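You operate a simulated robot arm through the tools that you are given. There is no shell and no other tool.

You run a simulated robot arm. Do the job below in one go: nothing can be reset, and whatever is moved stays where it is left.

TASK
Grease the white seal's middle, load it and the yellow spring into the clamped valve, close the lube tin.
Fine: Use the dauber and stand it back in its dish; the spring stands on the seal. The jig clamps end locked. A coat counts when it lies all over at full strength: go over it till it gets no stronger.

Only the result counts: the job must be done as asked and must still hold three seconds after the hand-in. Knocking over, shifting, dropping, spilling or breaking anything else fails it. Lids that push on must go on centred and level and be pressed home; caps that screw on are set level and turned clockwise until they are tight.

THE ROBOT
A 6-joint arm with a two-finger parallel gripper, fixed in place. Base frame: the origin is at the foot of the arm, x ahead of it, y to its left, z up; the work surface is at about z = 0. Units: m, rad, N and s.
With the tool pointing down near the work surface it reaches from about 0.14 to 0.58 m from the base axis. Its first joint turns from -1.152 to 1.152 rad. Payload 2.1 kg.
The tool frame sits at the grasp point between the pads (the TCP): z along the fingers, y along the line on which they close. The tips reach 0.03 m beyond it. The gripper opens to 0.094 m. The fingers are 0.028 m wide and 0.01 m thick; the gripper's body (0.05 by 0.096 m) begins 0.055 m behind the TCP.
Orientation is that of the tool frame in the base frame, as a unit quaternion [x, y, z, w]. With the fingers straight down and closing along the base's y, the tool's x points along the base's -x, its y along +y and its z along -z.

THE INTERFACE
- The arm moves only by the tool drive_tool. Its arguments are lists of equal length, an entry for each row: "delta_pos": the shift along the tool's x, y, z in m, a list of three; "dr": the turn, a rotation vector about the tool's x, y, z in rad, a list of three; "grip": the gripper command, from -1 (fully open) to 1 (shut), values between in proportion. In form: {"delta_pos": [[tx, ty, tz], ...], "dr": [[ax, ay, az], ...], "grip": [grip, ...]}. A call has 1 to 20 rows; each row is the pose to reach, as a shift and turn from the pose commanded when the call began, along the tool's axes at that moment. Rows are played at 5 a second. More than 0.05 m and 0.15 rad between two rows, or a gripper value outside its range, and nothing of the call is played. Where a pose cannot be reached the arm comes as near as it can. A force on the tool above 90 N (or 10 N above the force at the start of the call, whichever is more), or a blocked arm, ends the call early, and 0.2 s more pass. Each finger travels about 0.072 m/s and halts on what it meets, pressing with about 36 N; the grip force reading is that of the motor and also rises with nothing between the fingers. The clock runs only during rows and for 0.2 s after the last one: add rows that repeat a pose to give the fingers time. It gives the time, the measured TCP pose, the force on the tool (base axes), the opening and the grip force at its end, in the units of the frame above (readings bear some noise), with the torque about the TCP (base axes, N m) and any sound that the robot's microphone picked up.
- Cameras (640 x 400 px; columns grow to the right, rows downward): "scene" is fixed at [0.0397, -0.3621, 0.4832]; the picture's right is [0.89, -0.46, 0.00], its down [-0.27, -0.52, -0.81] and it looks along [0.37, 0.72, -0.59] (base axes); focal length 214 px, centre (320, 200). "wrist" rides on the gripper at [0.076, 0.014, -0.103] in the tool frame; the picture's right is [-0.18, 0.98, 0.00], its down [-0.75, -0.14, -0.64] and it looks along [-0.63, -0.12, 0.77] (tool axes); focal length 243 px, centre (320, 200). There is no depth. A picture from a camera that has moved, and an enlarged one, comes with that camera's place and axes in the base frame and with its lens.
- camera(camera): a new picture of that camera. No time passes.
- enlarge(camera, box): a new picture of the part [left, top, right, bottom] of that camera's present view, enlarged. No time passes.
- close_job(): hands the job in; it is judged then, once.

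Nothing tells you positions but the pictures and the camera data. Unless the task says otherwise, let go and move clear before handing in.

The tools are called as name(argument=value, ...) on one line, values as JSON. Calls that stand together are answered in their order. drive_tool: Moves the arm, as the interface text tells. Its arguments: {"type":"object","properties":{"delta_pos":{"type":"array"},"dr":{"type":"array"},"grip":{"type":"array"}},"required":["delta_pos","dr","grip"]} The other tools are called the same way: camera (camera) takes a picture; enlarge (camera, box) takes an enlarged picture of a part of a camera's view; close_job () hands the job in.

At the start:

```text
clock: 0.0
tcp_pos: [0.262, -0.1684, 0.3854]
ee_rot: [0.001, 1.0, -0.001, 0.0]
ft_force: [0.1, 0.1, -0.6]
moment: [-0.01, 0.04, -0.01]
gripper_width: 0.0939
grip_force: 0.1
```

scene: 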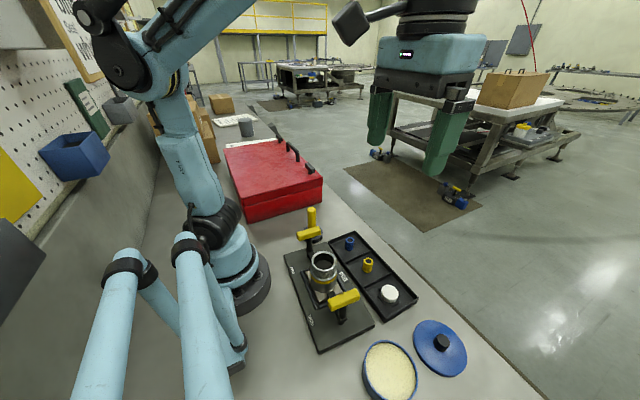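
wrist: 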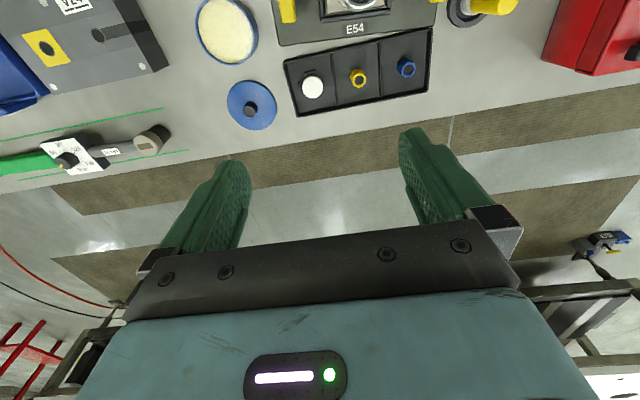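

I see a jig with a clamped valve, a tray with a white seal, yellow spring and blue part, an open lube tin with its lid beside it, and something with a green handle further off. I'll look closer before moving.

enlarge(camera="scene", box=[260, 190, 480, 400])

enlarge(camera="wrist", box=[0, 0, 320, 200])

enlarge(camera="wrist", box=[260, 0, 580, 200])

```text
1.90 times, centred on (370, 295) of scene
camera zoom: at [0.0397, -0.3621, 0.4832], right [0.89, -0.46, 0.0], down [-0.27, -0.52, -0.81], along [0.37, 0.72, -0.59], focal length 408 px, centre (225, 19)
```

zoom: 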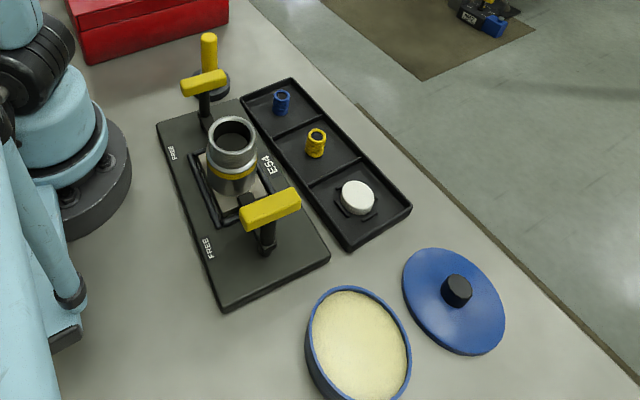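

```text
2.00 times, centred on (160, 100) of wrist
camera zoom: at [0.1873, -0.1536, 0.4868], right [0.18, 0.98, 0.0], down [0.75, -0.14, 0.64], along [0.63, -0.12, -0.77], focal length 485 px, centre (640, 400)
```

zoom: 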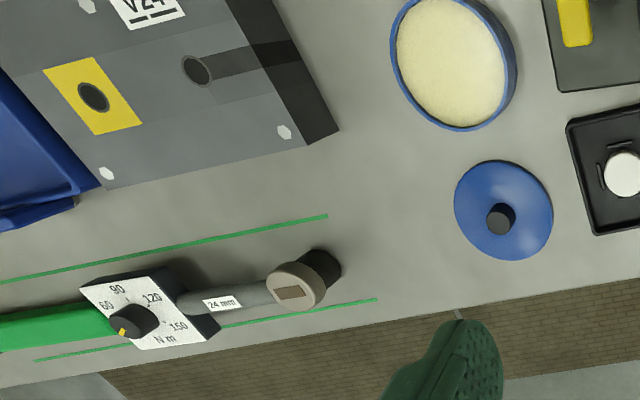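

```text
2.00 times, centred on (420, 100) of wrist
camera zoom: at [0.1873, -0.1536, 0.4868], right [0.18, 0.98, 0.0], down [0.75, -0.14, 0.64], along [0.63, -0.12, -0.77], focal length 485 px, centre (120, 400)
```

zoom: 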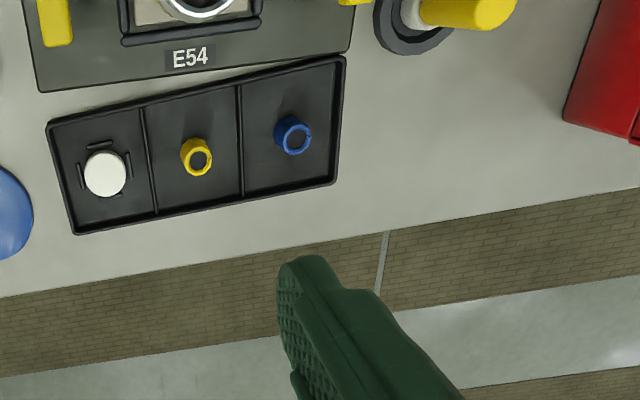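

Estimated positions: seal near (0.307, -0.191), spring near (0.306, -0.110), tin near (0.20, -0.305), lid near (0.32, -0.31), and the dauber (yellow handle) near (0.247, 0.065). I'll move up over the jig to see the clamps, valve and dauber from the wrist camera.

drive_tool(delta_pos=[[0.02, 0.04, 0], [0.04, 0.08, 0], [0.06, 0.12, 0], [0.07, 0.14, 0], [0.07, 0.14, 0]], dr=[[0, 0, 0], [0, 0, 0], [0, 0, 0], [0, 0, 0], [0, 0, 0]], grip=[-1, -1, -1, -1, -1])

camera(camera="wrist")

camera(camera="scene")

```text
clock: 1.2
tcp_pos: [0.1917, -0.0256, 0.3841]
ee_rot: [0.0, 1.0, 0.0, 0.001]
ft_force: [-0.4, -0.2, 0.4]
moment: [0.0, 0.01, 0.01]
gripper_width: 0.0941
grip_force: 0.1
```

```text
taken
camera wrist: at [0.1165, -0.0116, 0.4867], right [0.19, 0.98, 0.0], down [0.75, -0.14, 0.64], along [0.63, -0.12, -0.77], focal length 243 px, centre (320, 200)
```

wrist: 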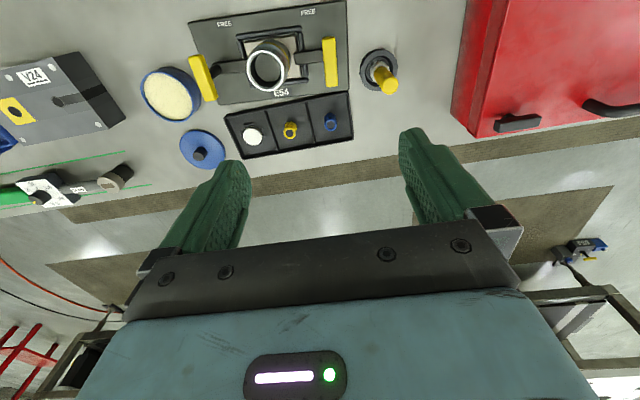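

```text
taken
```

scene: 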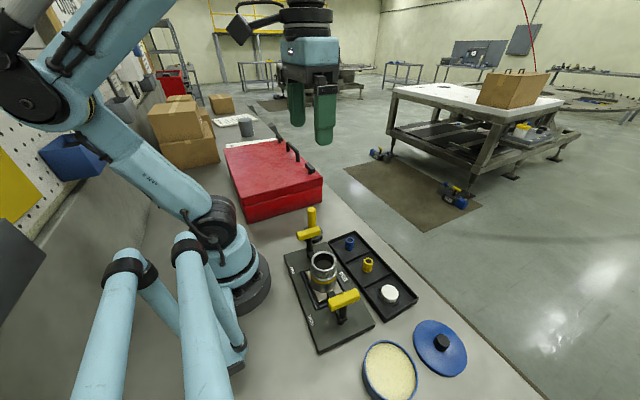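

enlarge(camera="wrist", box=[180, 0, 420, 150])

enlarge(camera="wrist", box=[120, 40, 280, 180])

enlarge(camera="scene", box=[280, 195, 400, 335])

enlarge(camera="wrist", box=[190, 0, 350, 100])

```text
2.67 times, centred on (300, 75) of wrist
camera zoom: at [0.1165, -0.0116, 0.4867], right [0.19, 0.98, 0.0], down [0.75, -0.14, 0.64], along [0.63, -0.12, -0.77], focal length 647 px, centre (373, 533)
```

zoom: 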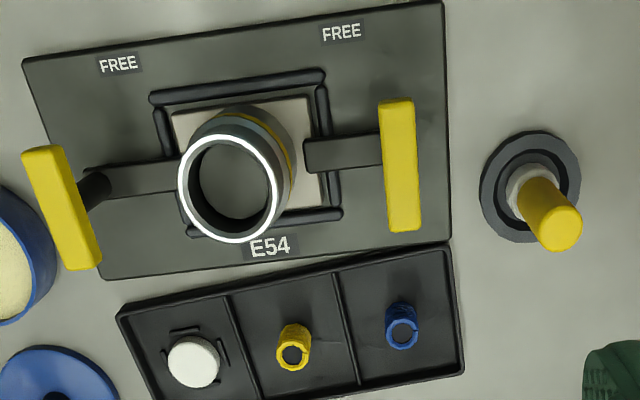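

```text
2.86 times, centred on (200, 110) of wrist
camera zoom: at [0.1165, -0.0116, 0.4867], right [0.19, 0.98, 0.0], down [0.75, -0.14, 0.64], along [0.63, -0.12, -0.77], focal length 693 px, centre (663, 457)
```

zoom: 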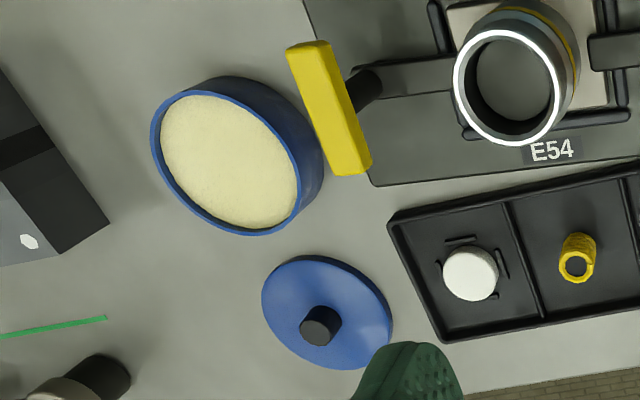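

```text
2.86 times, centred on (340, 265) of scene
camera zoom: at [0.0397, -0.3621, 0.4832], right [0.89, -0.46, 0.0], down [-0.27, -0.52, -0.81], along [0.37, 0.72, -0.59], focal length 613 px, centre (263, 14)
```

zoom: 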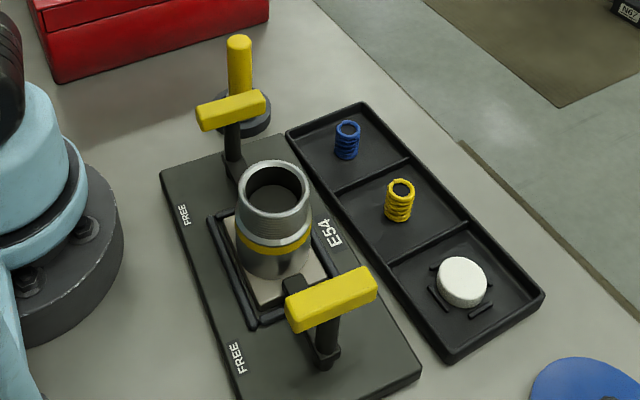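

```text
4.00 times, centred on (270, 50) of wrist
camera zoom: at [0.1165, -0.0116, 0.4867], right [0.19, 0.98, 0.0], down [0.75, -0.14, 0.64], along [0.63, -0.12, -0.77], focal length 970 px, centre (520, 800)
```

zoom: 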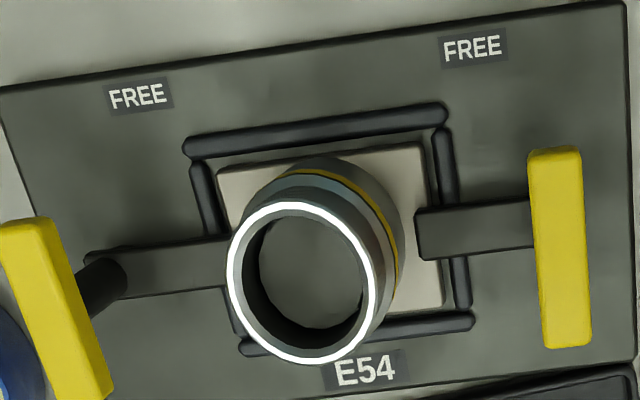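

The jig holds the valve with two T-handled clamps pointing at the valve base, with FREE marks on the -x side. I'll lower the camera for a close look at the clamps, bore, seal and dauber.

drive_tool(delta_pos=[[0.01, -0.02, 0.03], [0.02, -0.05, 0.06], [0.03, -0.08, 0.09], [0.035, -0.09, 0.13], [0.035, -0.09, 0.13]], dr=[[0, 0, 0], [0, 0, 0], [0, 0, 0], [0, 0, 0], [0, 0, 0]], grip=[-1, -1, -1, -1, -1])

camera(camera="wrist")

enlarge(camera="wrist", box=[160, 0, 480, 200])

camera(camera="scene")

```text
clock: 2.4
tcp_pos: [0.1568, -0.1204, 0.2543]
ee_rot: [0.0, 1.0, 0.0, 0.001]
ft_force: [0.5, 0.8, 0.8]
moment: [-0.02, 0.0, -0.02]
gripper_width: 0.0941
grip_force: 0.0
```

```text
taken
camera wrist: at [0.0823, -0.1059, 0.3563], right [0.18, 0.98, 0.0], down [0.75, -0.14, 0.64], along [0.63, -0.12, -0.77], focal length 243 px, centre (320, 200)
```

wrist: 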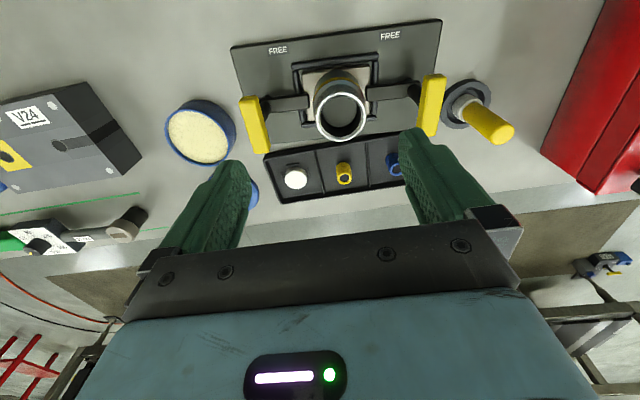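

```text
2.00 times, centred on (320, 100) of wrist
camera zoom: at [0.0823, -0.1059, 0.3563], right [0.18, 0.98, 0.0], down [0.75, -0.14, 0.64], along [0.63, -0.12, -0.77], focal length 485 px, centre (320, 400)
```

zoom: 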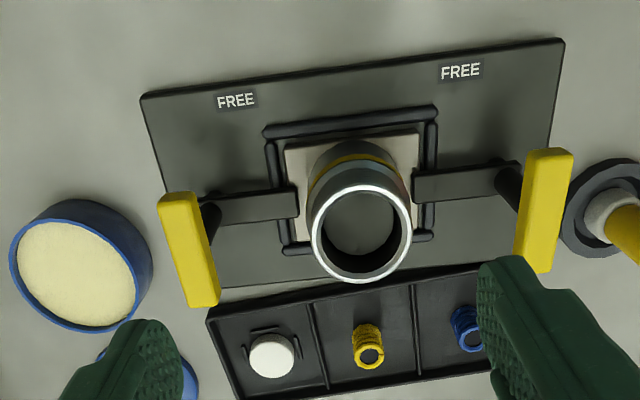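

```text
taken
```

scene: 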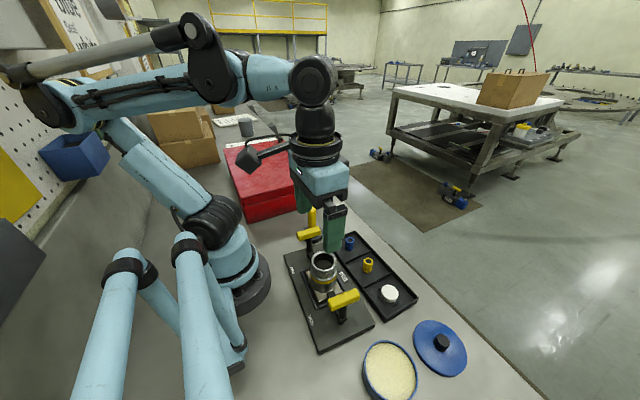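

The valve bore is at about (0.182, -0.103) with its top near z = 0.10, and both clamp arms point straight in over the valve base. The seal is about 40 mm across and the bore about 43 mm, so I'll tilt the camera straight down over the valve for accurate measurements.

drive_tool(delta_pos=[[-0.01, 0.0, 0], [-0.02, 0.0, 0], [-0.03, 0.0, 0], [-0.035, 0.0, 0], [-0.035, 0.0, 0]], dr=[[0, 0.13, 0], [0, 0.26, 0], [0, 0.39, 0], [0, 0.5, 0], [0, 0.5, 0]], grip=[-1, -1, -1, -1, -1])

camera(camera="wrist")

enlarge(camera="wrist", box=[200, 120, 440, 270])

```text
clock: 3.6
tcp_pos: [0.1903, -0.1237, 0.2535]
ee_rot: [0.0, 0.971, -0.003, -0.24]
ft_force: [-0.4, 1.1, 0.8]
moment: [0.02, -0.01, 0.04]
gripper_width: 0.0942
grip_force: 0.1
out of reach, approached as far as the arm can: row 4, 5
```

```text
taken
camera wrist: at [0.1723, -0.1078, 0.38], right [0.16, 0.98, -0.09], down [0.97, -0.14, 0.22], along [0.2, -0.12, -0.97], focal length 243 px, centre (320, 200)
```

wrist: 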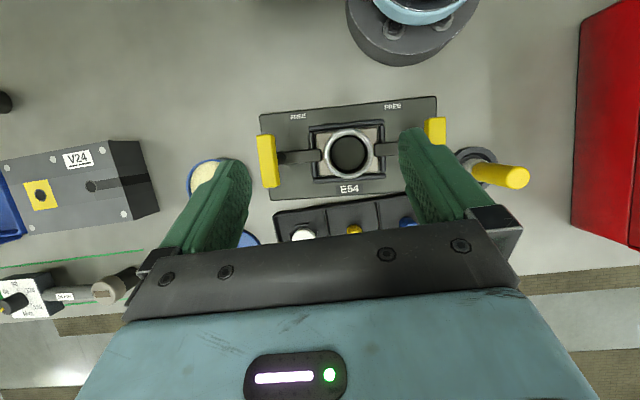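

```text
2.67 times, centred on (320, 195) of wrist
camera zoom: at [0.1723, -0.1078, 0.38], right [0.16, 0.98, -0.09], down [0.97, -0.14, 0.22], along [0.2, -0.12, -0.97], focal length 647 px, centre (320, 213)
```

zoom: 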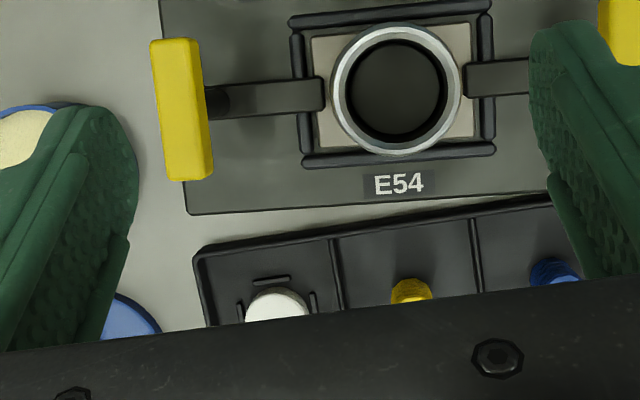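

enlarge(camera="wrist", box=[310, 115, 390, 190])

enlarge(camera="wrist", box=[250, 90, 450, 210])

enlarge(camera="scene", box=[280, 230, 400, 330])

```text
5.33 times, centred on (350, 152) of wrist
camera zoom: at [0.1723, -0.1078, 0.38], right [0.16, 0.98, -0.09], down [0.97, -0.14, 0.22], along [0.2, -0.12, -0.97], focal length 1294 px, centre (160, 453)
```

zoom: 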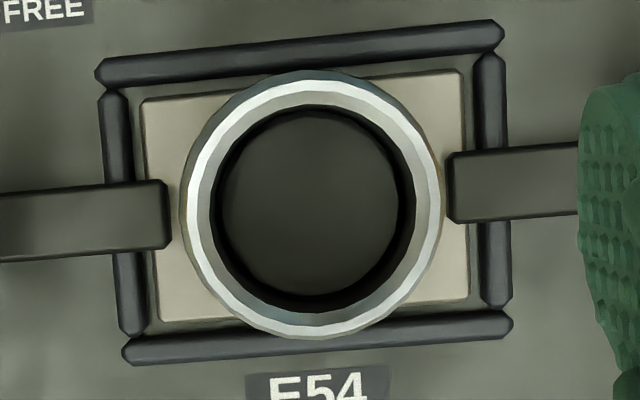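

```text
3.20 times, centred on (350, 150) of wrist
camera zoom: at [0.1723, -0.1078, 0.38], right [0.16, 0.98, -0.09], down [0.97, -0.14, 0.22], along [0.2, -0.12, -0.97], focal length 776 px, centre (224, 360)
```

zoom: 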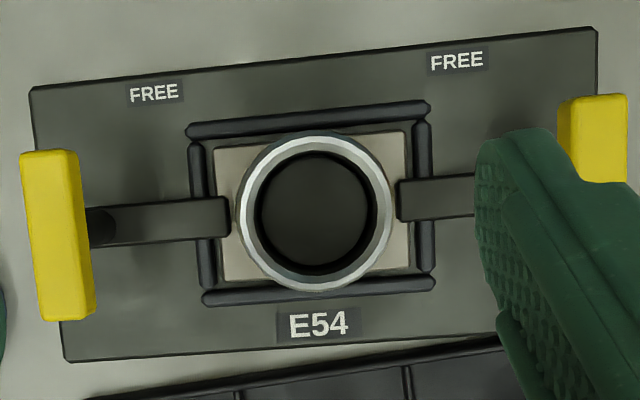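

```text
4.00 times, centred on (340, 280) of scene
camera zoom: at [0.0397, -0.3621, 0.4832], right [0.89, -0.46, 0.0], down [-0.27, -0.52, -0.81], along [0.37, 0.72, -0.59], focal length 858 px, centre (240, -120)
```

zoom: 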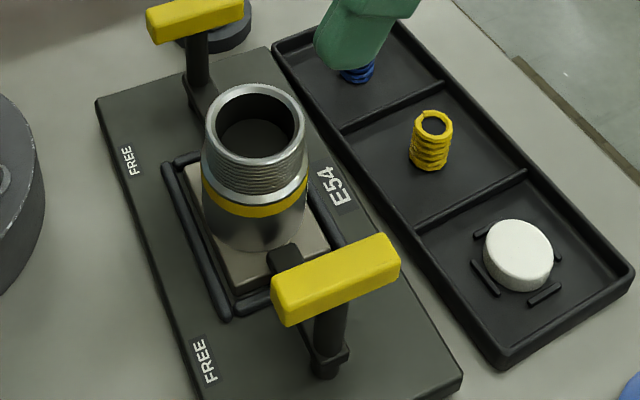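

The valve stands at about (0.182, -0.102); its bore is about 43.5 mm with a chamfered rim, roughly 50 mm deep, and both clamp arms are over its base. Next I'll look at the dauber and its dish from above.

drive_tool(delta_pos=[[-0.005, 0.04, -0.007], [-0.01, 0.08, -0.014], [-0.015, 0.12, -0.02], [-0.019, 0.15, -0.0276], [-0.019, 0.15, -0.0276]], dr=[[0, -0.05, 0], [0, -0.1, 0], [0, -0.1, 0], [0, -0.1, 0], [0, -0.1, 0]], grip=[-1, -1, -1, -1, -1])

camera(camera="wrist")

enlarge(camera="wrist", box=[260, 100, 420, 200])

enlarge(camera="scene", box=[280, 195, 360, 255])

```text
clock: 4.8
tcp_pos: [0.221, 0.0272, 0.2689]
ee_rot: [0.001, 0.98, 0.0, -0.197]
ft_force: [0.4, -0.8, 0.9]
moment: [0.0, 0.04, 0.04]
gripper_width: 0.0939
grip_force: 0.1
```

```text
taken
camera wrist: at [0.1921, 0.0415, 0.3938], right [0.17, 0.98, -0.07], down [0.94, -0.14, 0.3], along [0.28, -0.12, -0.95], focal length 243 px, centre (320, 200)
```

wrist: 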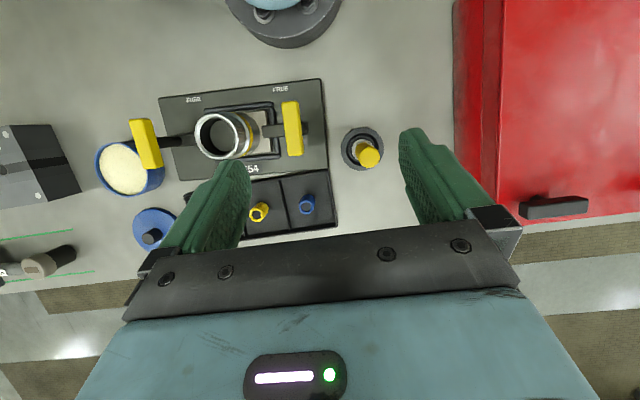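

```text
4.00 times, centred on (340, 150) of wrist
camera zoom: at [0.1921, 0.0415, 0.3938], right [0.17, 0.98, -0.07], down [0.94, -0.14, 0.3], along [0.28, -0.12, -0.95], focal length 970 px, centre (240, 400)
```

zoom: 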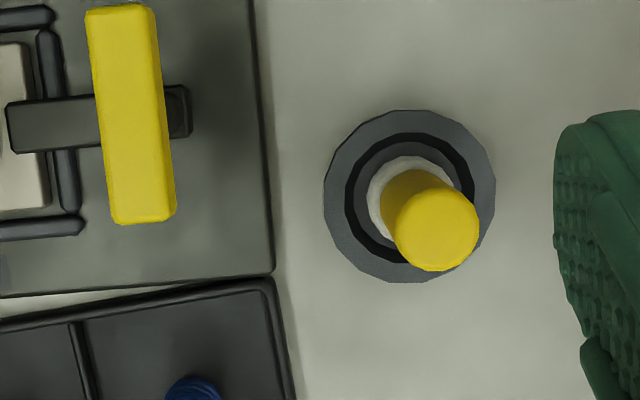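

```text
6.67 times, centred on (320, 225) of scene
camera zoom: at [0.0397, -0.3621, 0.4832], right [0.89, -0.46, 0.0], down [-0.27, -0.52, -0.81], along [0.37, 0.72, -0.59], focal length 1430 px, centre (320, 33)
```

zoom: 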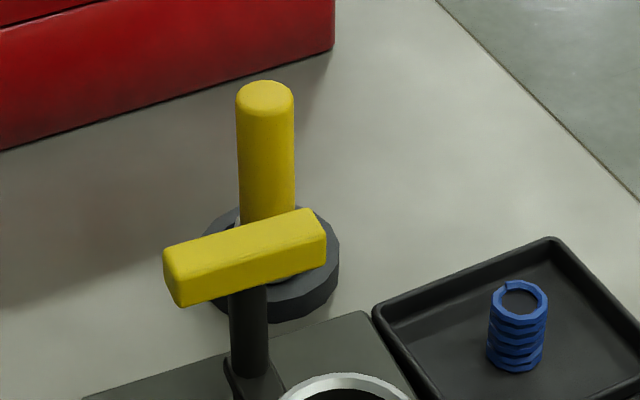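

The dauber stands upright at about (0.233, 0.071), its handle about 24 mm across and topping out near z = 0.113. Now I'll look at the tin, lid and seal from above.

drive_tool(delta_pos=[[0.004, -0.04, 0.0], [0.008, -0.08, 0.0], [0.012, -0.12, 0.0], [0.016, -0.16, 0.0], [0.02, -0.2, 0.0], [0.02, -0.24, 0.0], [0.02, -0.27, 0.0], [0.02, -0.29, 0.0], [0.02, -0.29, 0.0]], dr=[[0, 0, 0], [0, 0, 0], [0, 0, 0], [0, 0, 0], [0, 0, 0], [0, 0, 0], [0, 0, 0], [0, 0, 0], [0, 0, 0]], grip=[-1, -1, -1, -1, -1, -1, -1, -1, -1])

camera(camera="wrist")

enlarge(camera="wrist", box=[200, 50, 440, 200])

enlarge(camera="scene", box=[350, 300, 480, 400])

```text
clock: 6.8
tcp_pos: [0.2036, -0.264, 0.2786]
ee_rot: [0.0, 0.98, -0.001, -0.198]
ft_force: [-0.4, -0.3, 0.3]
moment: [-0.02, 0.01, 0.0]
gripper_width: 0.094
grip_force: 0.0
```

```text
taken
camera wrist: at [0.1726, -0.2494, 0.4029], right [0.17, 0.98, -0.07], down [0.94, -0.14, 0.3], along [0.28, -0.12, -0.95], focal length 243 px, centre (320, 200)
```

wrist: 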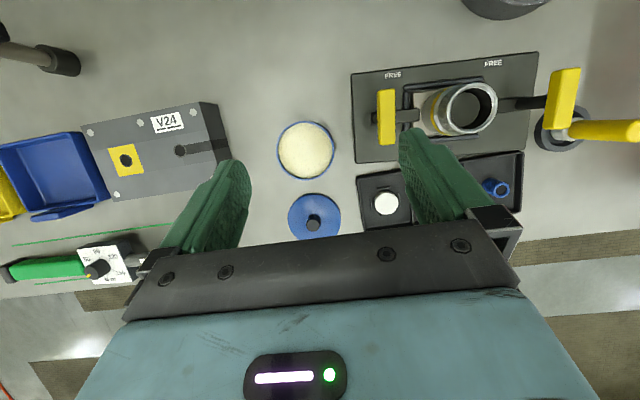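

```text
2.67 times, centred on (320, 125) of wrist
camera zoom: at [0.1726, -0.2494, 0.4029], right [0.17, 0.98, -0.07], down [0.94, -0.14, 0.3], along [0.28, -0.12, -0.95], focal length 647 px, centre (320, 400)
```

zoom: 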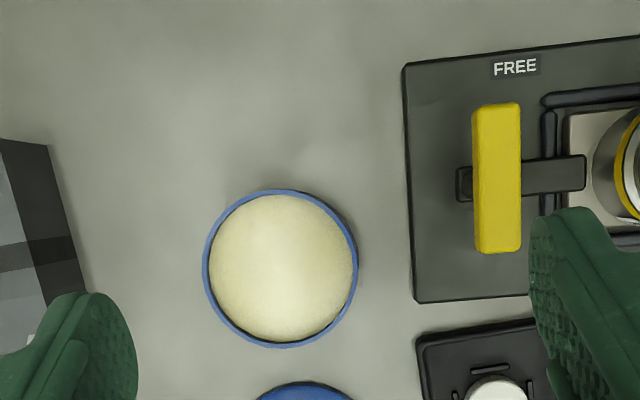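

```text
4.00 times, centred on (415, 350) of scene
camera zoom: at [0.0397, -0.3621, 0.4832], right [0.89, -0.46, 0.0], down [-0.27, -0.52, -0.81], along [0.37, 0.72, -0.59], focal length 858 px, centre (-60, -400)
```

zoom: 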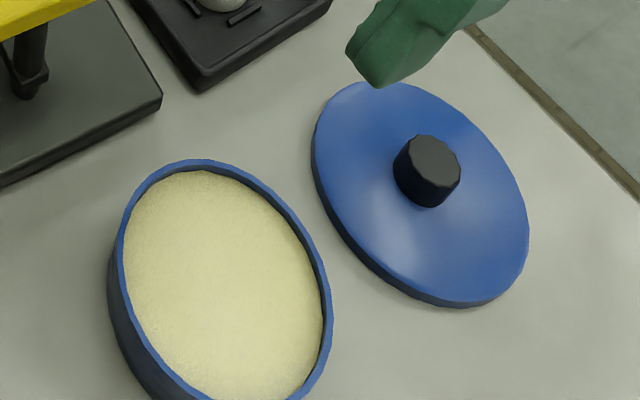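

The tin is at about (0.2005, -0.304) with its rim near z = 0.038, and the lid knob is near (0.320, -0.315). I'll straighten the tool and go above the dauber.

drive_tool(delta_pos=[[-0.003, 0.035, 0], [-0.006, 0.075, 0], [-0.009, 0.115, 0], [-0.012, 0.155, 0], [-0.016, 0.195, 0], [-0.02, 0.235, 0], [-0.025, 0.275, 0], [-0.03, 0.31, -0.003], [-0.0306, 0.334, -0.003], [-0.0306, 0.334, -0.003]], dr=[[0, -0.1, 0], [0, -0.2, 0], [0, -0.3, 0], [0, -0.4, 0], [0, -0.4, 0], [0, -0.4, 0], [0, -0.4, 0], [0, -0.4, 0], [0, -0.4, 0], [0, -0.4, 0]], grip=[-1, -1, -1, -1, -1, -1, -1, -1, -1, -1])

camera(camera="wrist")

enlarge(camera="wrist", box=[230, 0, 430, 125])

enlarge(camera="scene", box=[350, 300, 480, 400])

camera(camera="scene")

```text
clock: 9.0
tcp_pos: [0.2313, 0.0712, 0.2683]
ee_rot: [0.001, 1.0, -0.001, 0.001]
ft_force: [-0.3, -0.2, -0.7]
moment: [0.02, 0.0, 0.01]
gripper_width: 0.0938
grip_force: 0.1
```

```text
taken
camera wrist: at [0.156, 0.0859, 0.3704], right [0.19, 0.98, 0.0], down [0.75, -0.14, 0.64], along [0.63, -0.12, -0.77], focal length 243 px, centre (320, 200)
```

wrist: 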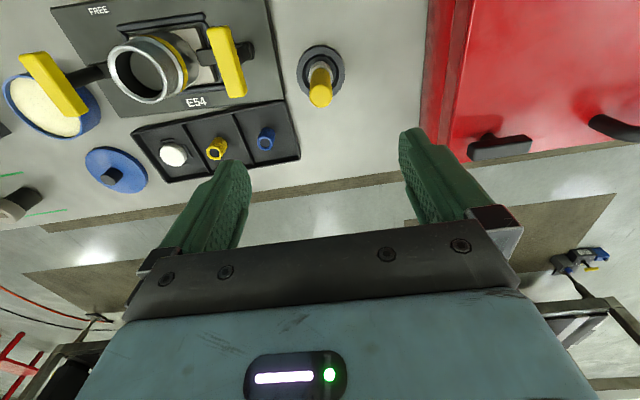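

```text
3.20 times, centred on (330, 62) of wrist
camera zoom: at [0.156, 0.0859, 0.3704], right [0.19, 0.98, 0.0], down [0.75, -0.14, 0.64], along [0.63, -0.12, -0.77], focal length 776 px, centre (288, 640)
```

zoom: 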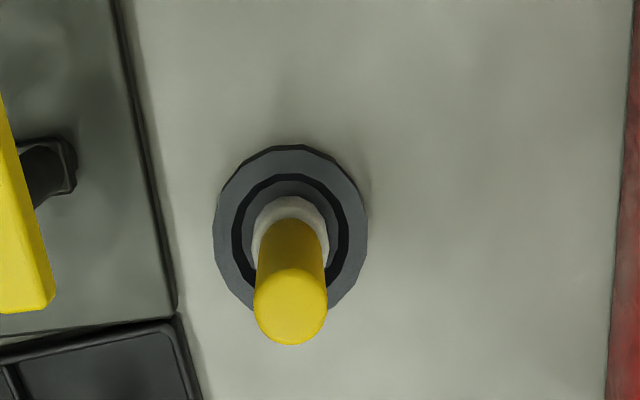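

```text
4.00 times, centred on (415, 350) of scene
camera zoom: at [0.0397, -0.3621, 0.4832], right [0.89, -0.46, 0.0], down [-0.27, -0.52, -0.81], along [0.37, 0.72, -0.59], focal length 858 px, centre (-60, -400)
```

zoom: 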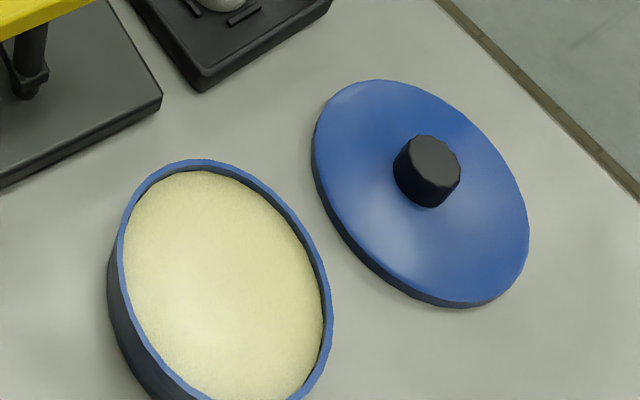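

```text
taken
```

scene: 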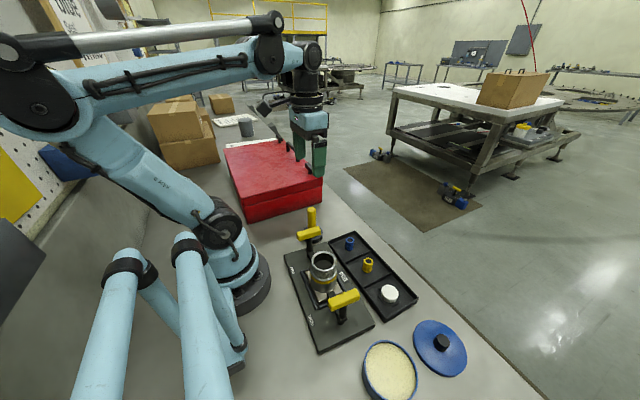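

The dauber's axis measures about (0.2315, 0.0725). I'll narrow the fingers to about 60 mm and lower around the handle without gripping yet.

drive_tool(delta_pos=[[0, 0.001, 0.02], [0, 0.001, 0.05], [0, 0.001, 0.08], [0, 0.001, 0.11], [0, 0.001, 0.13], [0, 0.001, 0.15], [0, 0.001, 0.17], [0, 0.001, 0.185], [0, 0.001, 0.19], [0, 0.001, 0.19]], dr=[[0, 0, 0], [0, 0, 0], [0, 0, 0], [0, 0, 0], [0, 0, 0], [0, 0, 0], [0, 0, 0], [0, 0, 0], [0, 0, 0], [0, 0, 0]], grip=[-0.28, -0.28, -0.28, -0.28, -0.28, -0.28, -0.28, -0.28, -0.28, -0.28])

camera(camera="wrist")

enlarge(camera="scene", box=[270, 160, 370, 240])

```text
clock: 11.2
tcp_pos: [0.2324, 0.0732, 0.0776]
ee_rot: [-0.001, 1.0, -0.001, 0.001]
ft_force: [-0.8, -0.4, -0.1]
moment: [-0.01, 0.0, 0.02]
gripper_width: 0.0605
grip_force: 0.2
```

```text
taken
camera wrist: at [0.1571, 0.0869, 0.1796], right [0.18, 0.98, 0.0], down [0.75, -0.14, 0.64], along [0.63, -0.12, -0.77], focal length 243 px, centre (320, 200)
```

wrist: 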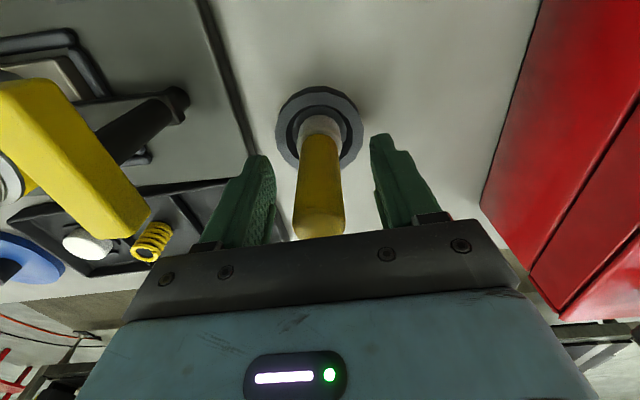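

```text
5.00 times, centred on (320, 200) of scene
camera zoom: at [0.0397, -0.3621, 0.4832], right [0.89, -0.46, 0.0], down [-0.27, -0.52, -0.81], along [0.37, 0.72, -0.59], focal length 1072 px, centre (320, 200)
```

zoom: 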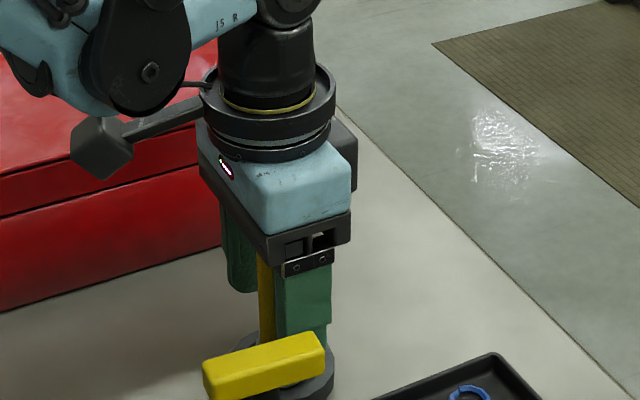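

The handle sits centred between the fingers. I'll close on it.

drive_tool(delta_pos=[[0, 0, 0], [0, 0, 0], [0, 0, 0], [0, 0, 0]], dr=[[0, 0, 0], [0, 0, 0], [0, 0, 0], [0, 0, 0]], grip=[0.4, 1, 1, 1])

camera(camera="wrist")

```text
clock: 12.2
tcp_pos: [0.2322, 0.0728, 0.0779]
ee_rot: [0.0, 1.0, -0.001, 0.001]
ft_force: [-0.5, -0.1, 0.6]
moment: [0.01, -0.02, 0.0]
gripper_width: 0.0236
grip_force: 35.9
```

```text
taken
camera wrist: at [0.1571, 0.0869, 0.1798], right [0.18, 0.98, 0.0], down [0.75, -0.14, 0.64], along [0.63, -0.12, -0.77], focal length 243 px, centre (320, 200)
```

wrist: 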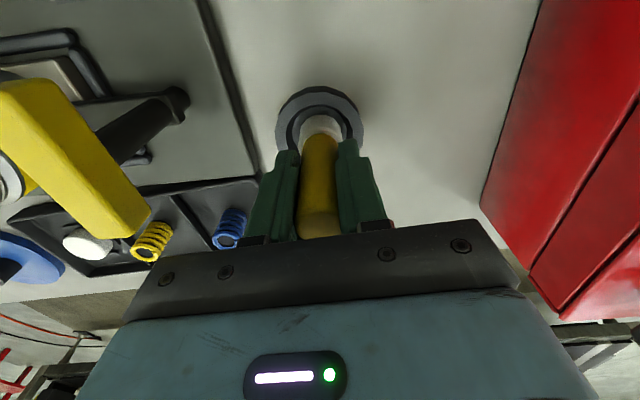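

Gripped at 23.6 mm. I'll record this pose for the return and lift straight up.

drive_tool(delta_pos=[[0, 0, -0.01], [0, 0, -0.03], [0, 0, -0.06], [0, 0, -0.1], [0, 0, -0.14], [0, 0, -0.14]], dr=[[0, 0, 0], [0, 0, 0], [0, 0, 0], [0, 0, 0], [0, 0, 0], [0, 0, 0]], grip=[1, 1, 1, 1, 1, 1])

camera(camera="wrist")

enlarge(camera="scene", box=[260, 100, 380, 250])

```text
clock: 13.6
tcp_pos: [0.2288, 0.0731, 0.2161]
ee_rot: [0.002, 1.0, -0.001, 0.002]
ft_force: [-0.2, 0.0, -1.0]
moment: [-0.04, 0.0, 0.0]
gripper_width: 0.0239
grip_force: 35.7
```

```text
taken
camera wrist: at [0.1541, 0.0865, 0.3185], right [0.18, 0.98, 0.0], down [0.75, -0.14, 0.64], along [0.63, -0.12, -0.77], focal length 243 px, centre (320, 200)
```

wrist: 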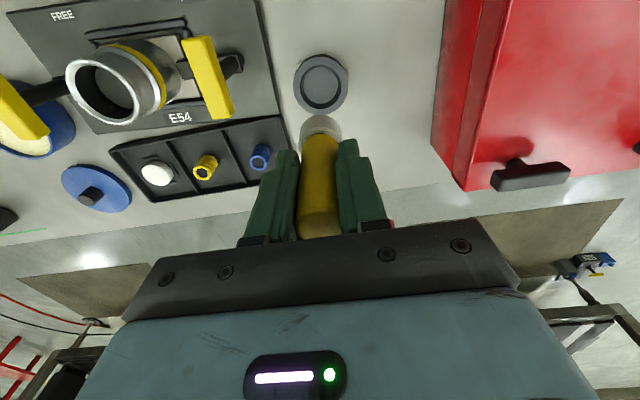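

```text
2.67 times, centred on (320, 175) of scene
camera zoom: at [0.0397, -0.3621, 0.4832], right [0.89, -0.46, 0.0], down [-0.27, -0.52, -0.81], along [0.37, 0.72, -0.59], focal length 572 px, centre (320, 267)
```

zoom: 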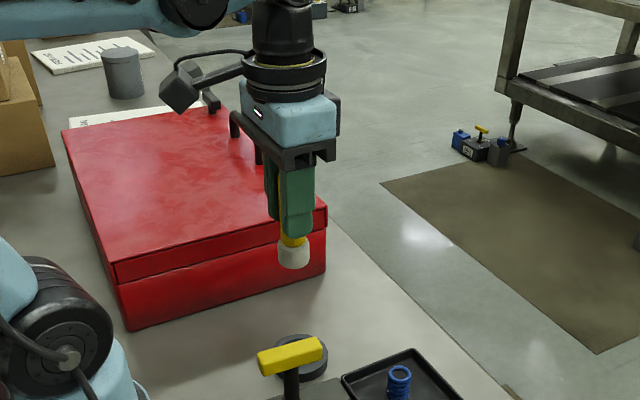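

Dauber lifted cleanly; its white pad hangs about 75 mm below the TCP. I'll carry it high over the jig to above the tin.

drive_tool(delta_pos=[[0.0, -0.03, -0.019], [0.004, -0.07, -0.019], [0.008, -0.11, -0.019], [0.012, -0.15, -0.019], [0.015, -0.19, -0.019], [0.018, -0.23, -0.019], [0.021, -0.27, -0.019], [0.024, -0.31, -0.019], [0.027, -0.35, -0.019], [0.0285, -0.377, -0.019], [0.0285, -0.377, -0.019]], dr=[[0, 0, 0], [0, 0, 0], [0, 0, 0], [0, 0, 0], [0, 0, 0], [0, 0, 0], [0, 0, 0], [0, 0, 0], [0, 0, 0], [0, 0, 0], [0, 0, 0]], grip=[1, 1, 1, 1, 1, 1, 1, 1, 1, 1, 1])

camera(camera="wrist")

camera(camera="scene")

```text
clock: 16.0
tcp_pos: [0.2023, -0.3041, 0.2371]
ee_rot: [0.0, 1.0, -0.001, 0.001]
ft_force: [-0.1, -1.0, -0.8]
moment: [0.01, 0.02, -0.05]
gripper_width: 0.0236
grip_force: 35.8
```

```text
taken
camera wrist: at [0.127, -0.2895, 0.3391], right [0.18, 0.98, 0.0], down [0.75, -0.14, 0.64], along [0.63, -0.12, -0.77], focal length 243 px, centre (320, 200)
```

wrist: 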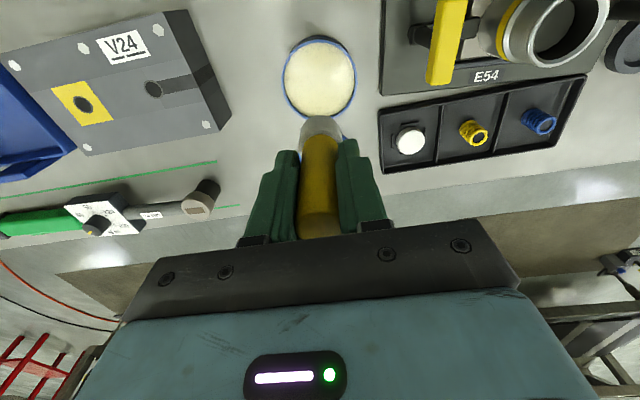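

```text
taken
```

scene: 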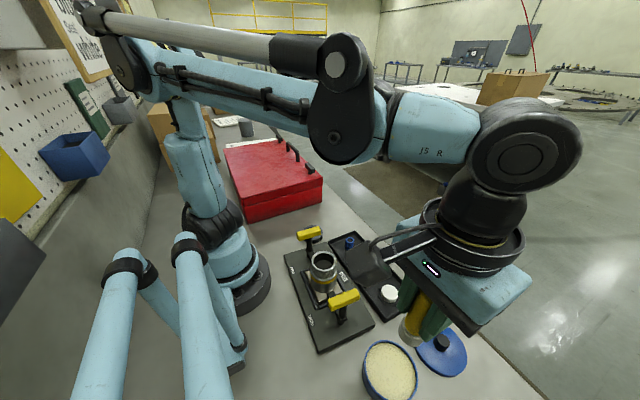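

enlarge(camera="wrist", box=[240, 20, 400, 140])

enlarge(camera="wrist", box=[370, 80, 530, 180])

```text
3.33 times, centred on (320, 80) of wrist
camera zoom: at [0.127, -0.2895, 0.3391], right [0.18, 0.98, 0.0], down [0.75, -0.14, 0.64], along [0.63, -0.12, -0.77], focal length 809 px, centre (320, 600)
```

zoom: 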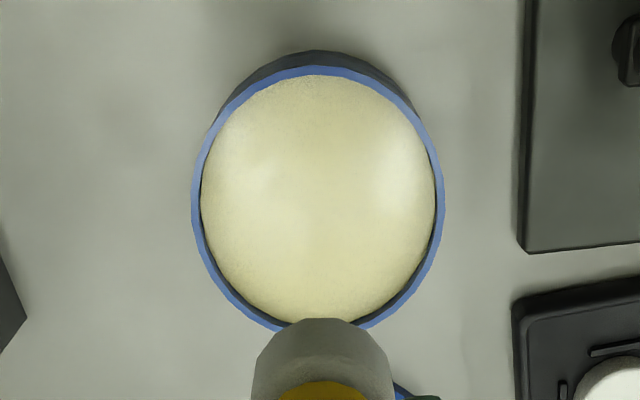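

```text
4.00 times, centred on (450, 130) of wrist
camera zoom: at [0.127, -0.2895, 0.3391], right [0.18, 0.98, 0.0], down [0.75, -0.14, 0.64], along [0.63, -0.12, -0.77], focal length 970 px, centre (-200, 480)
```

zoom: 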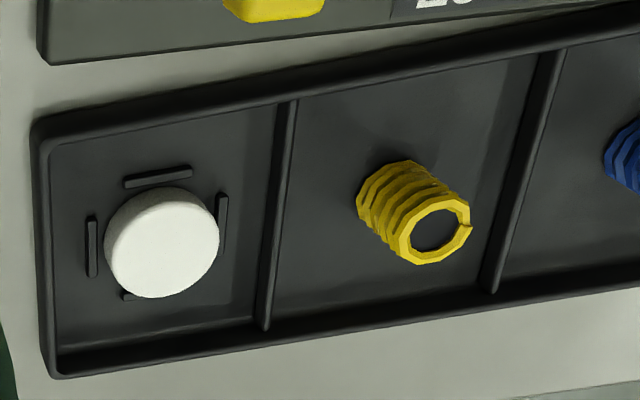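

The tool is right above the tin centre (0.2027, -0.3043). I'll lower the pad toward the grease in stages, watching the force.

drive_tool(delta_pos=[[0, 0, 0.03], [0, 0, 0.06], [0, 0, 0.09], [0, 0, 0.105], [0, 0, 0.115], [0, 0, 0.12], [0, 0, 0.122], [0, 0, 0.122]], dr=[[0, 0, 0], [0, 0, 0], [0, 0, 0], [0, 0, 0], [0, 0, 0], [0, 0, 0], [0, 0, 0], [0, 0, 0]], grip=[1, 1, 1, 1, 1, 1, 1, 1])

camera(camera="wrist")

enlarge(camera="scene", box=[340, 280, 480, 400])

```text
clock: 17.8
tcp_pos: [0.2026, -0.3037, 0.1148]
ee_rot: [0.0, 1.0, -0.001, 0.001]
ft_force: [0.1, -1.2, -0.3]
moment: [-0.02, 0.01, 0.02]
gripper_width: 0.0236
grip_force: 36.0
```

```text
taken
camera wrist: at [0.1274, -0.2904, 0.2179], right [0.18, 0.98, 0.0], down [0.75, -0.14, 0.64], along [0.63, -0.12, -0.77], focal length 243 px, centre (320, 200)
```

wrist: 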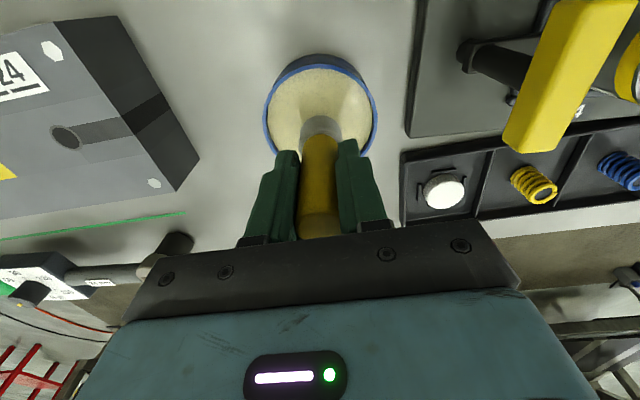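

```text
3.33 times, centred on (410, 340) of scene
camera zoom: at [0.0397, -0.3621, 0.4832], right [0.89, -0.46, 0.0], down [-0.27, -0.52, -0.81], along [0.37, 0.72, -0.59], focal length 715 px, centre (20, -267)
```

zoom: 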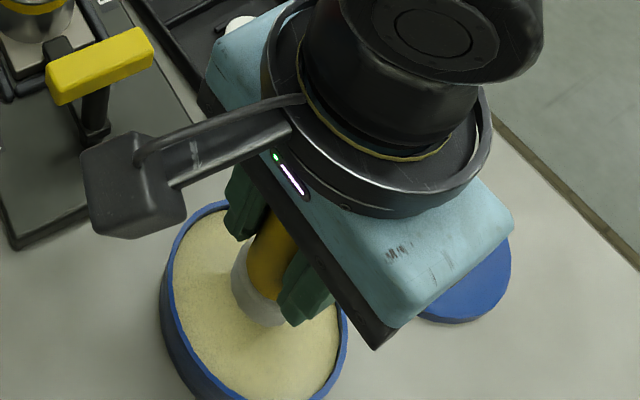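

drive_tool(delta_pos=[[0, 0, 0.002], [0, 0, 0.004], [0, 0, 0.006], [0, 0, 0.008], [0, 0, 0.008]], dr=[[0, 0, 0], [0, 0, 0], [0, 0, 0], [0, 0, 0], [0, 0, 0]], grip=[1, 1, 1, 1, 1])

enlarge(camera="wrist", box=[240, 40, 400, 160])

enlarge(camera="scene", box=[360, 320, 440, 400])

```text
clock: 19.0
tcp_pos: [0.2031, -0.3047, 0.1083]
ee_rot: [0.0, 1.0, -0.002, 0.0]
ft_force: [-0.2, 0.5, -0.2]
moment: [0.01, -0.02, 0.02]
gripper_width: 0.0236
grip_force: 36.4
```

```text
3.33 times, centred on (320, 100) of wrist
camera zoom: at [0.1279, -0.2907, 0.2098], right [0.18, 0.98, 0.0], down [0.75, -0.14, 0.64], along [0.63, -0.12, -0.77], focal length 809 px, centre (320, 533)
```

zoom: 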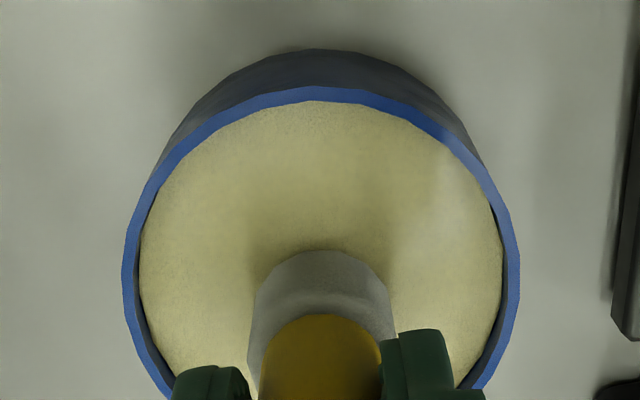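

```text
5.00 times, centred on (400, 360) of scene
camera zoom: at [0.0397, -0.3621, 0.4832], right [0.89, -0.46, 0.0], down [-0.27, -0.52, -0.81], along [0.37, 0.72, -0.59], focal length 1072 px, centre (-80, -600)
```

zoom: 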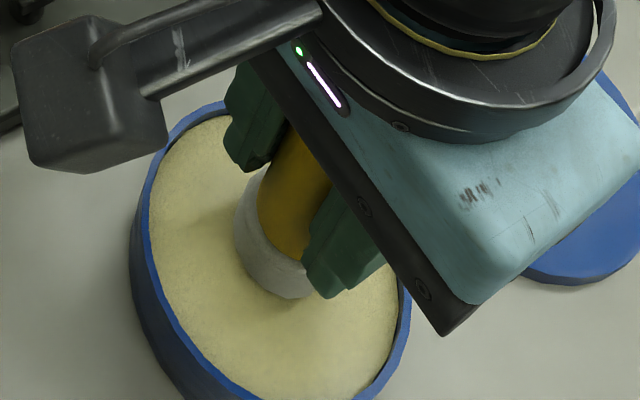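

drive_tool(delta_pos=[[0, 0, 0.001], [0, 0, 0.002], [0, 0, 0.003], [0, 0, 0.003]], dr=[[0, 0, 0], [0, 0, 0], [0, 0, 0], [0, 0, 0]], grip=[1, 1, 1, 1])

enlarge(camera="wrist", box=[240, 40, 400, 160])

enlarge(camera="scene", box=[360, 320, 440, 400])

```text
clock: 20.0
tcp_pos: [0.2027, -0.3044, 0.1049]
ee_rot: [0.0, 1.0, 0.0, 0.001]
ft_force: [1.8, 2.6, 25.6]
moment: [0.13, -0.1, -0.03]
gripper_width: 0.0237
grip_force: 35.6
```

```text
3.33 times, centred on (320, 100) of wrist
camera zoom: at [0.1277, -0.2909, 0.2074], right [0.18, 0.98, 0.0], down [0.75, -0.14, 0.64], along [0.63, -0.12, -0.77], focal length 809 px, centre (320, 533)
```

zoom: 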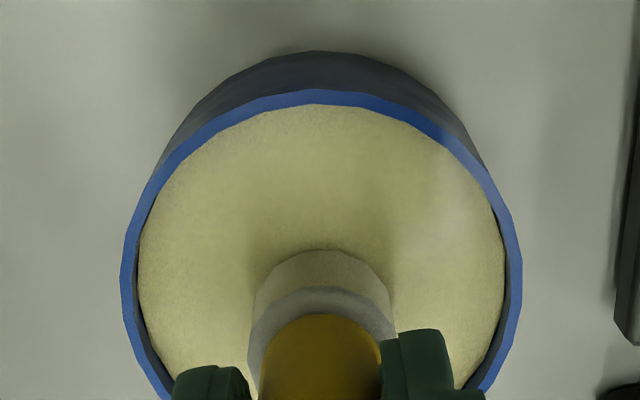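

```text
5.00 times, centred on (400, 360) of scene
camera zoom: at [0.0396, -0.362, 0.4832], right [0.89, -0.46, 0.0], down [-0.27, -0.52, -0.81], along [0.37, 0.72, -0.59], focal length 1072 px, centre (-80, -600)
```

zoom: 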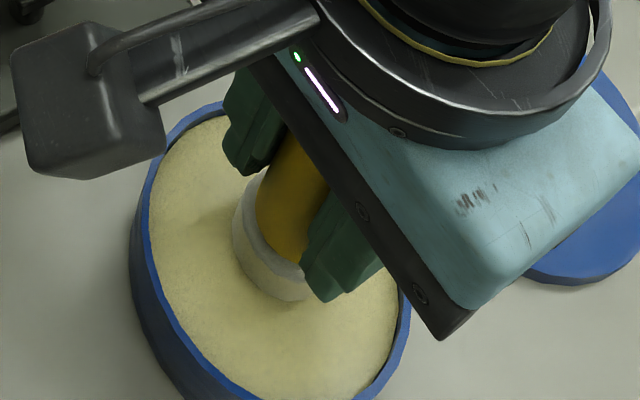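

The pad touched the grease at TCP z ≈ 0.105 and its lower part has turned cream, so it is loaded. I'll lift and move above the seal.

drive_tool(delta_pos=[[0, 0, -0.01], [0, 0, -0.03], [0, 0, -0.06], [0, 0, -0.09], [-0.02, 0.03, -0.1], [-0.05, 0.06, -0.1], [-0.08, 0.09, -0.1], [-0.103, 0.114, -0.1], [-0.103, 0.114, -0.1]], dr=[[0, 0, 0], [0, 0, 0], [0, 0, 0], [0, 0, 0], [0, 0, 0], [0, 0, 0], [0, 0, 0], [0, 0, 0], [0, 0, 0]], grip=[1, 1, 1, 1, 1, 1, 1, 1, 1])

camera(camera="wrist")

enlarge(camera="wrist", box=[240, 20, 400, 140])

enlarge(camera="scene", box=[340, 220, 480, 340])

```text
clock: 22.0
tcp_pos: [0.3058, -0.1915, 0.2052]
ee_rot: [0.002, 1.0, -0.001, 0.001]
ft_force: [0.1, 0.8, -0.2]
moment: [0.04, 0.01, 0.02]
gripper_width: 0.024
grip_force: 36.0
```

```text
taken
camera wrist: at [0.231, -0.1771, 0.3071], right [0.19, 0.98, 0.0], down [0.75, -0.14, 0.64], along [0.63, -0.12, -0.77], focal length 243 px, centre (320, 200)
```

wrist: 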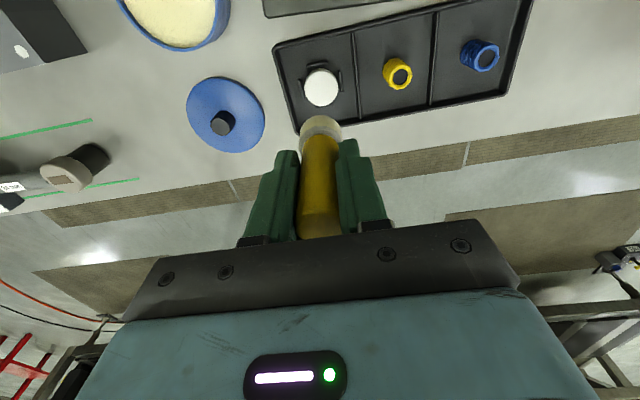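

```text
3.33 times, centred on (320, 80) of wrist
camera zoom: at [0.231, -0.1771, 0.3071], right [0.19, 0.98, 0.0], down [0.75, -0.14, 0.64], along [0.63, -0.12, -0.77], focal length 809 px, centre (320, 600)
```

zoom: 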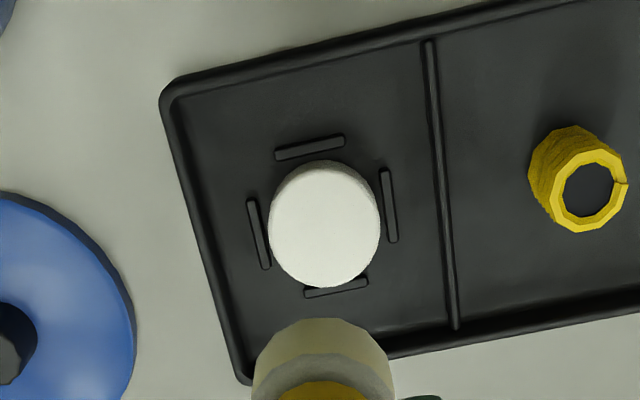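

```text
3.33 times, centred on (410, 280) of scene
camera zoom: at [0.0397, -0.3621, 0.4832], right [0.89, -0.46, 0.0], down [-0.27, -0.52, -0.81], along [0.37, 0.72, -0.59], focal length 715 px, centre (20, -67)
```

zoom: 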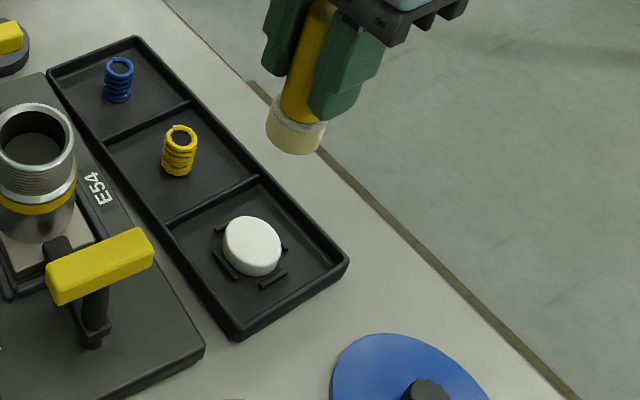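

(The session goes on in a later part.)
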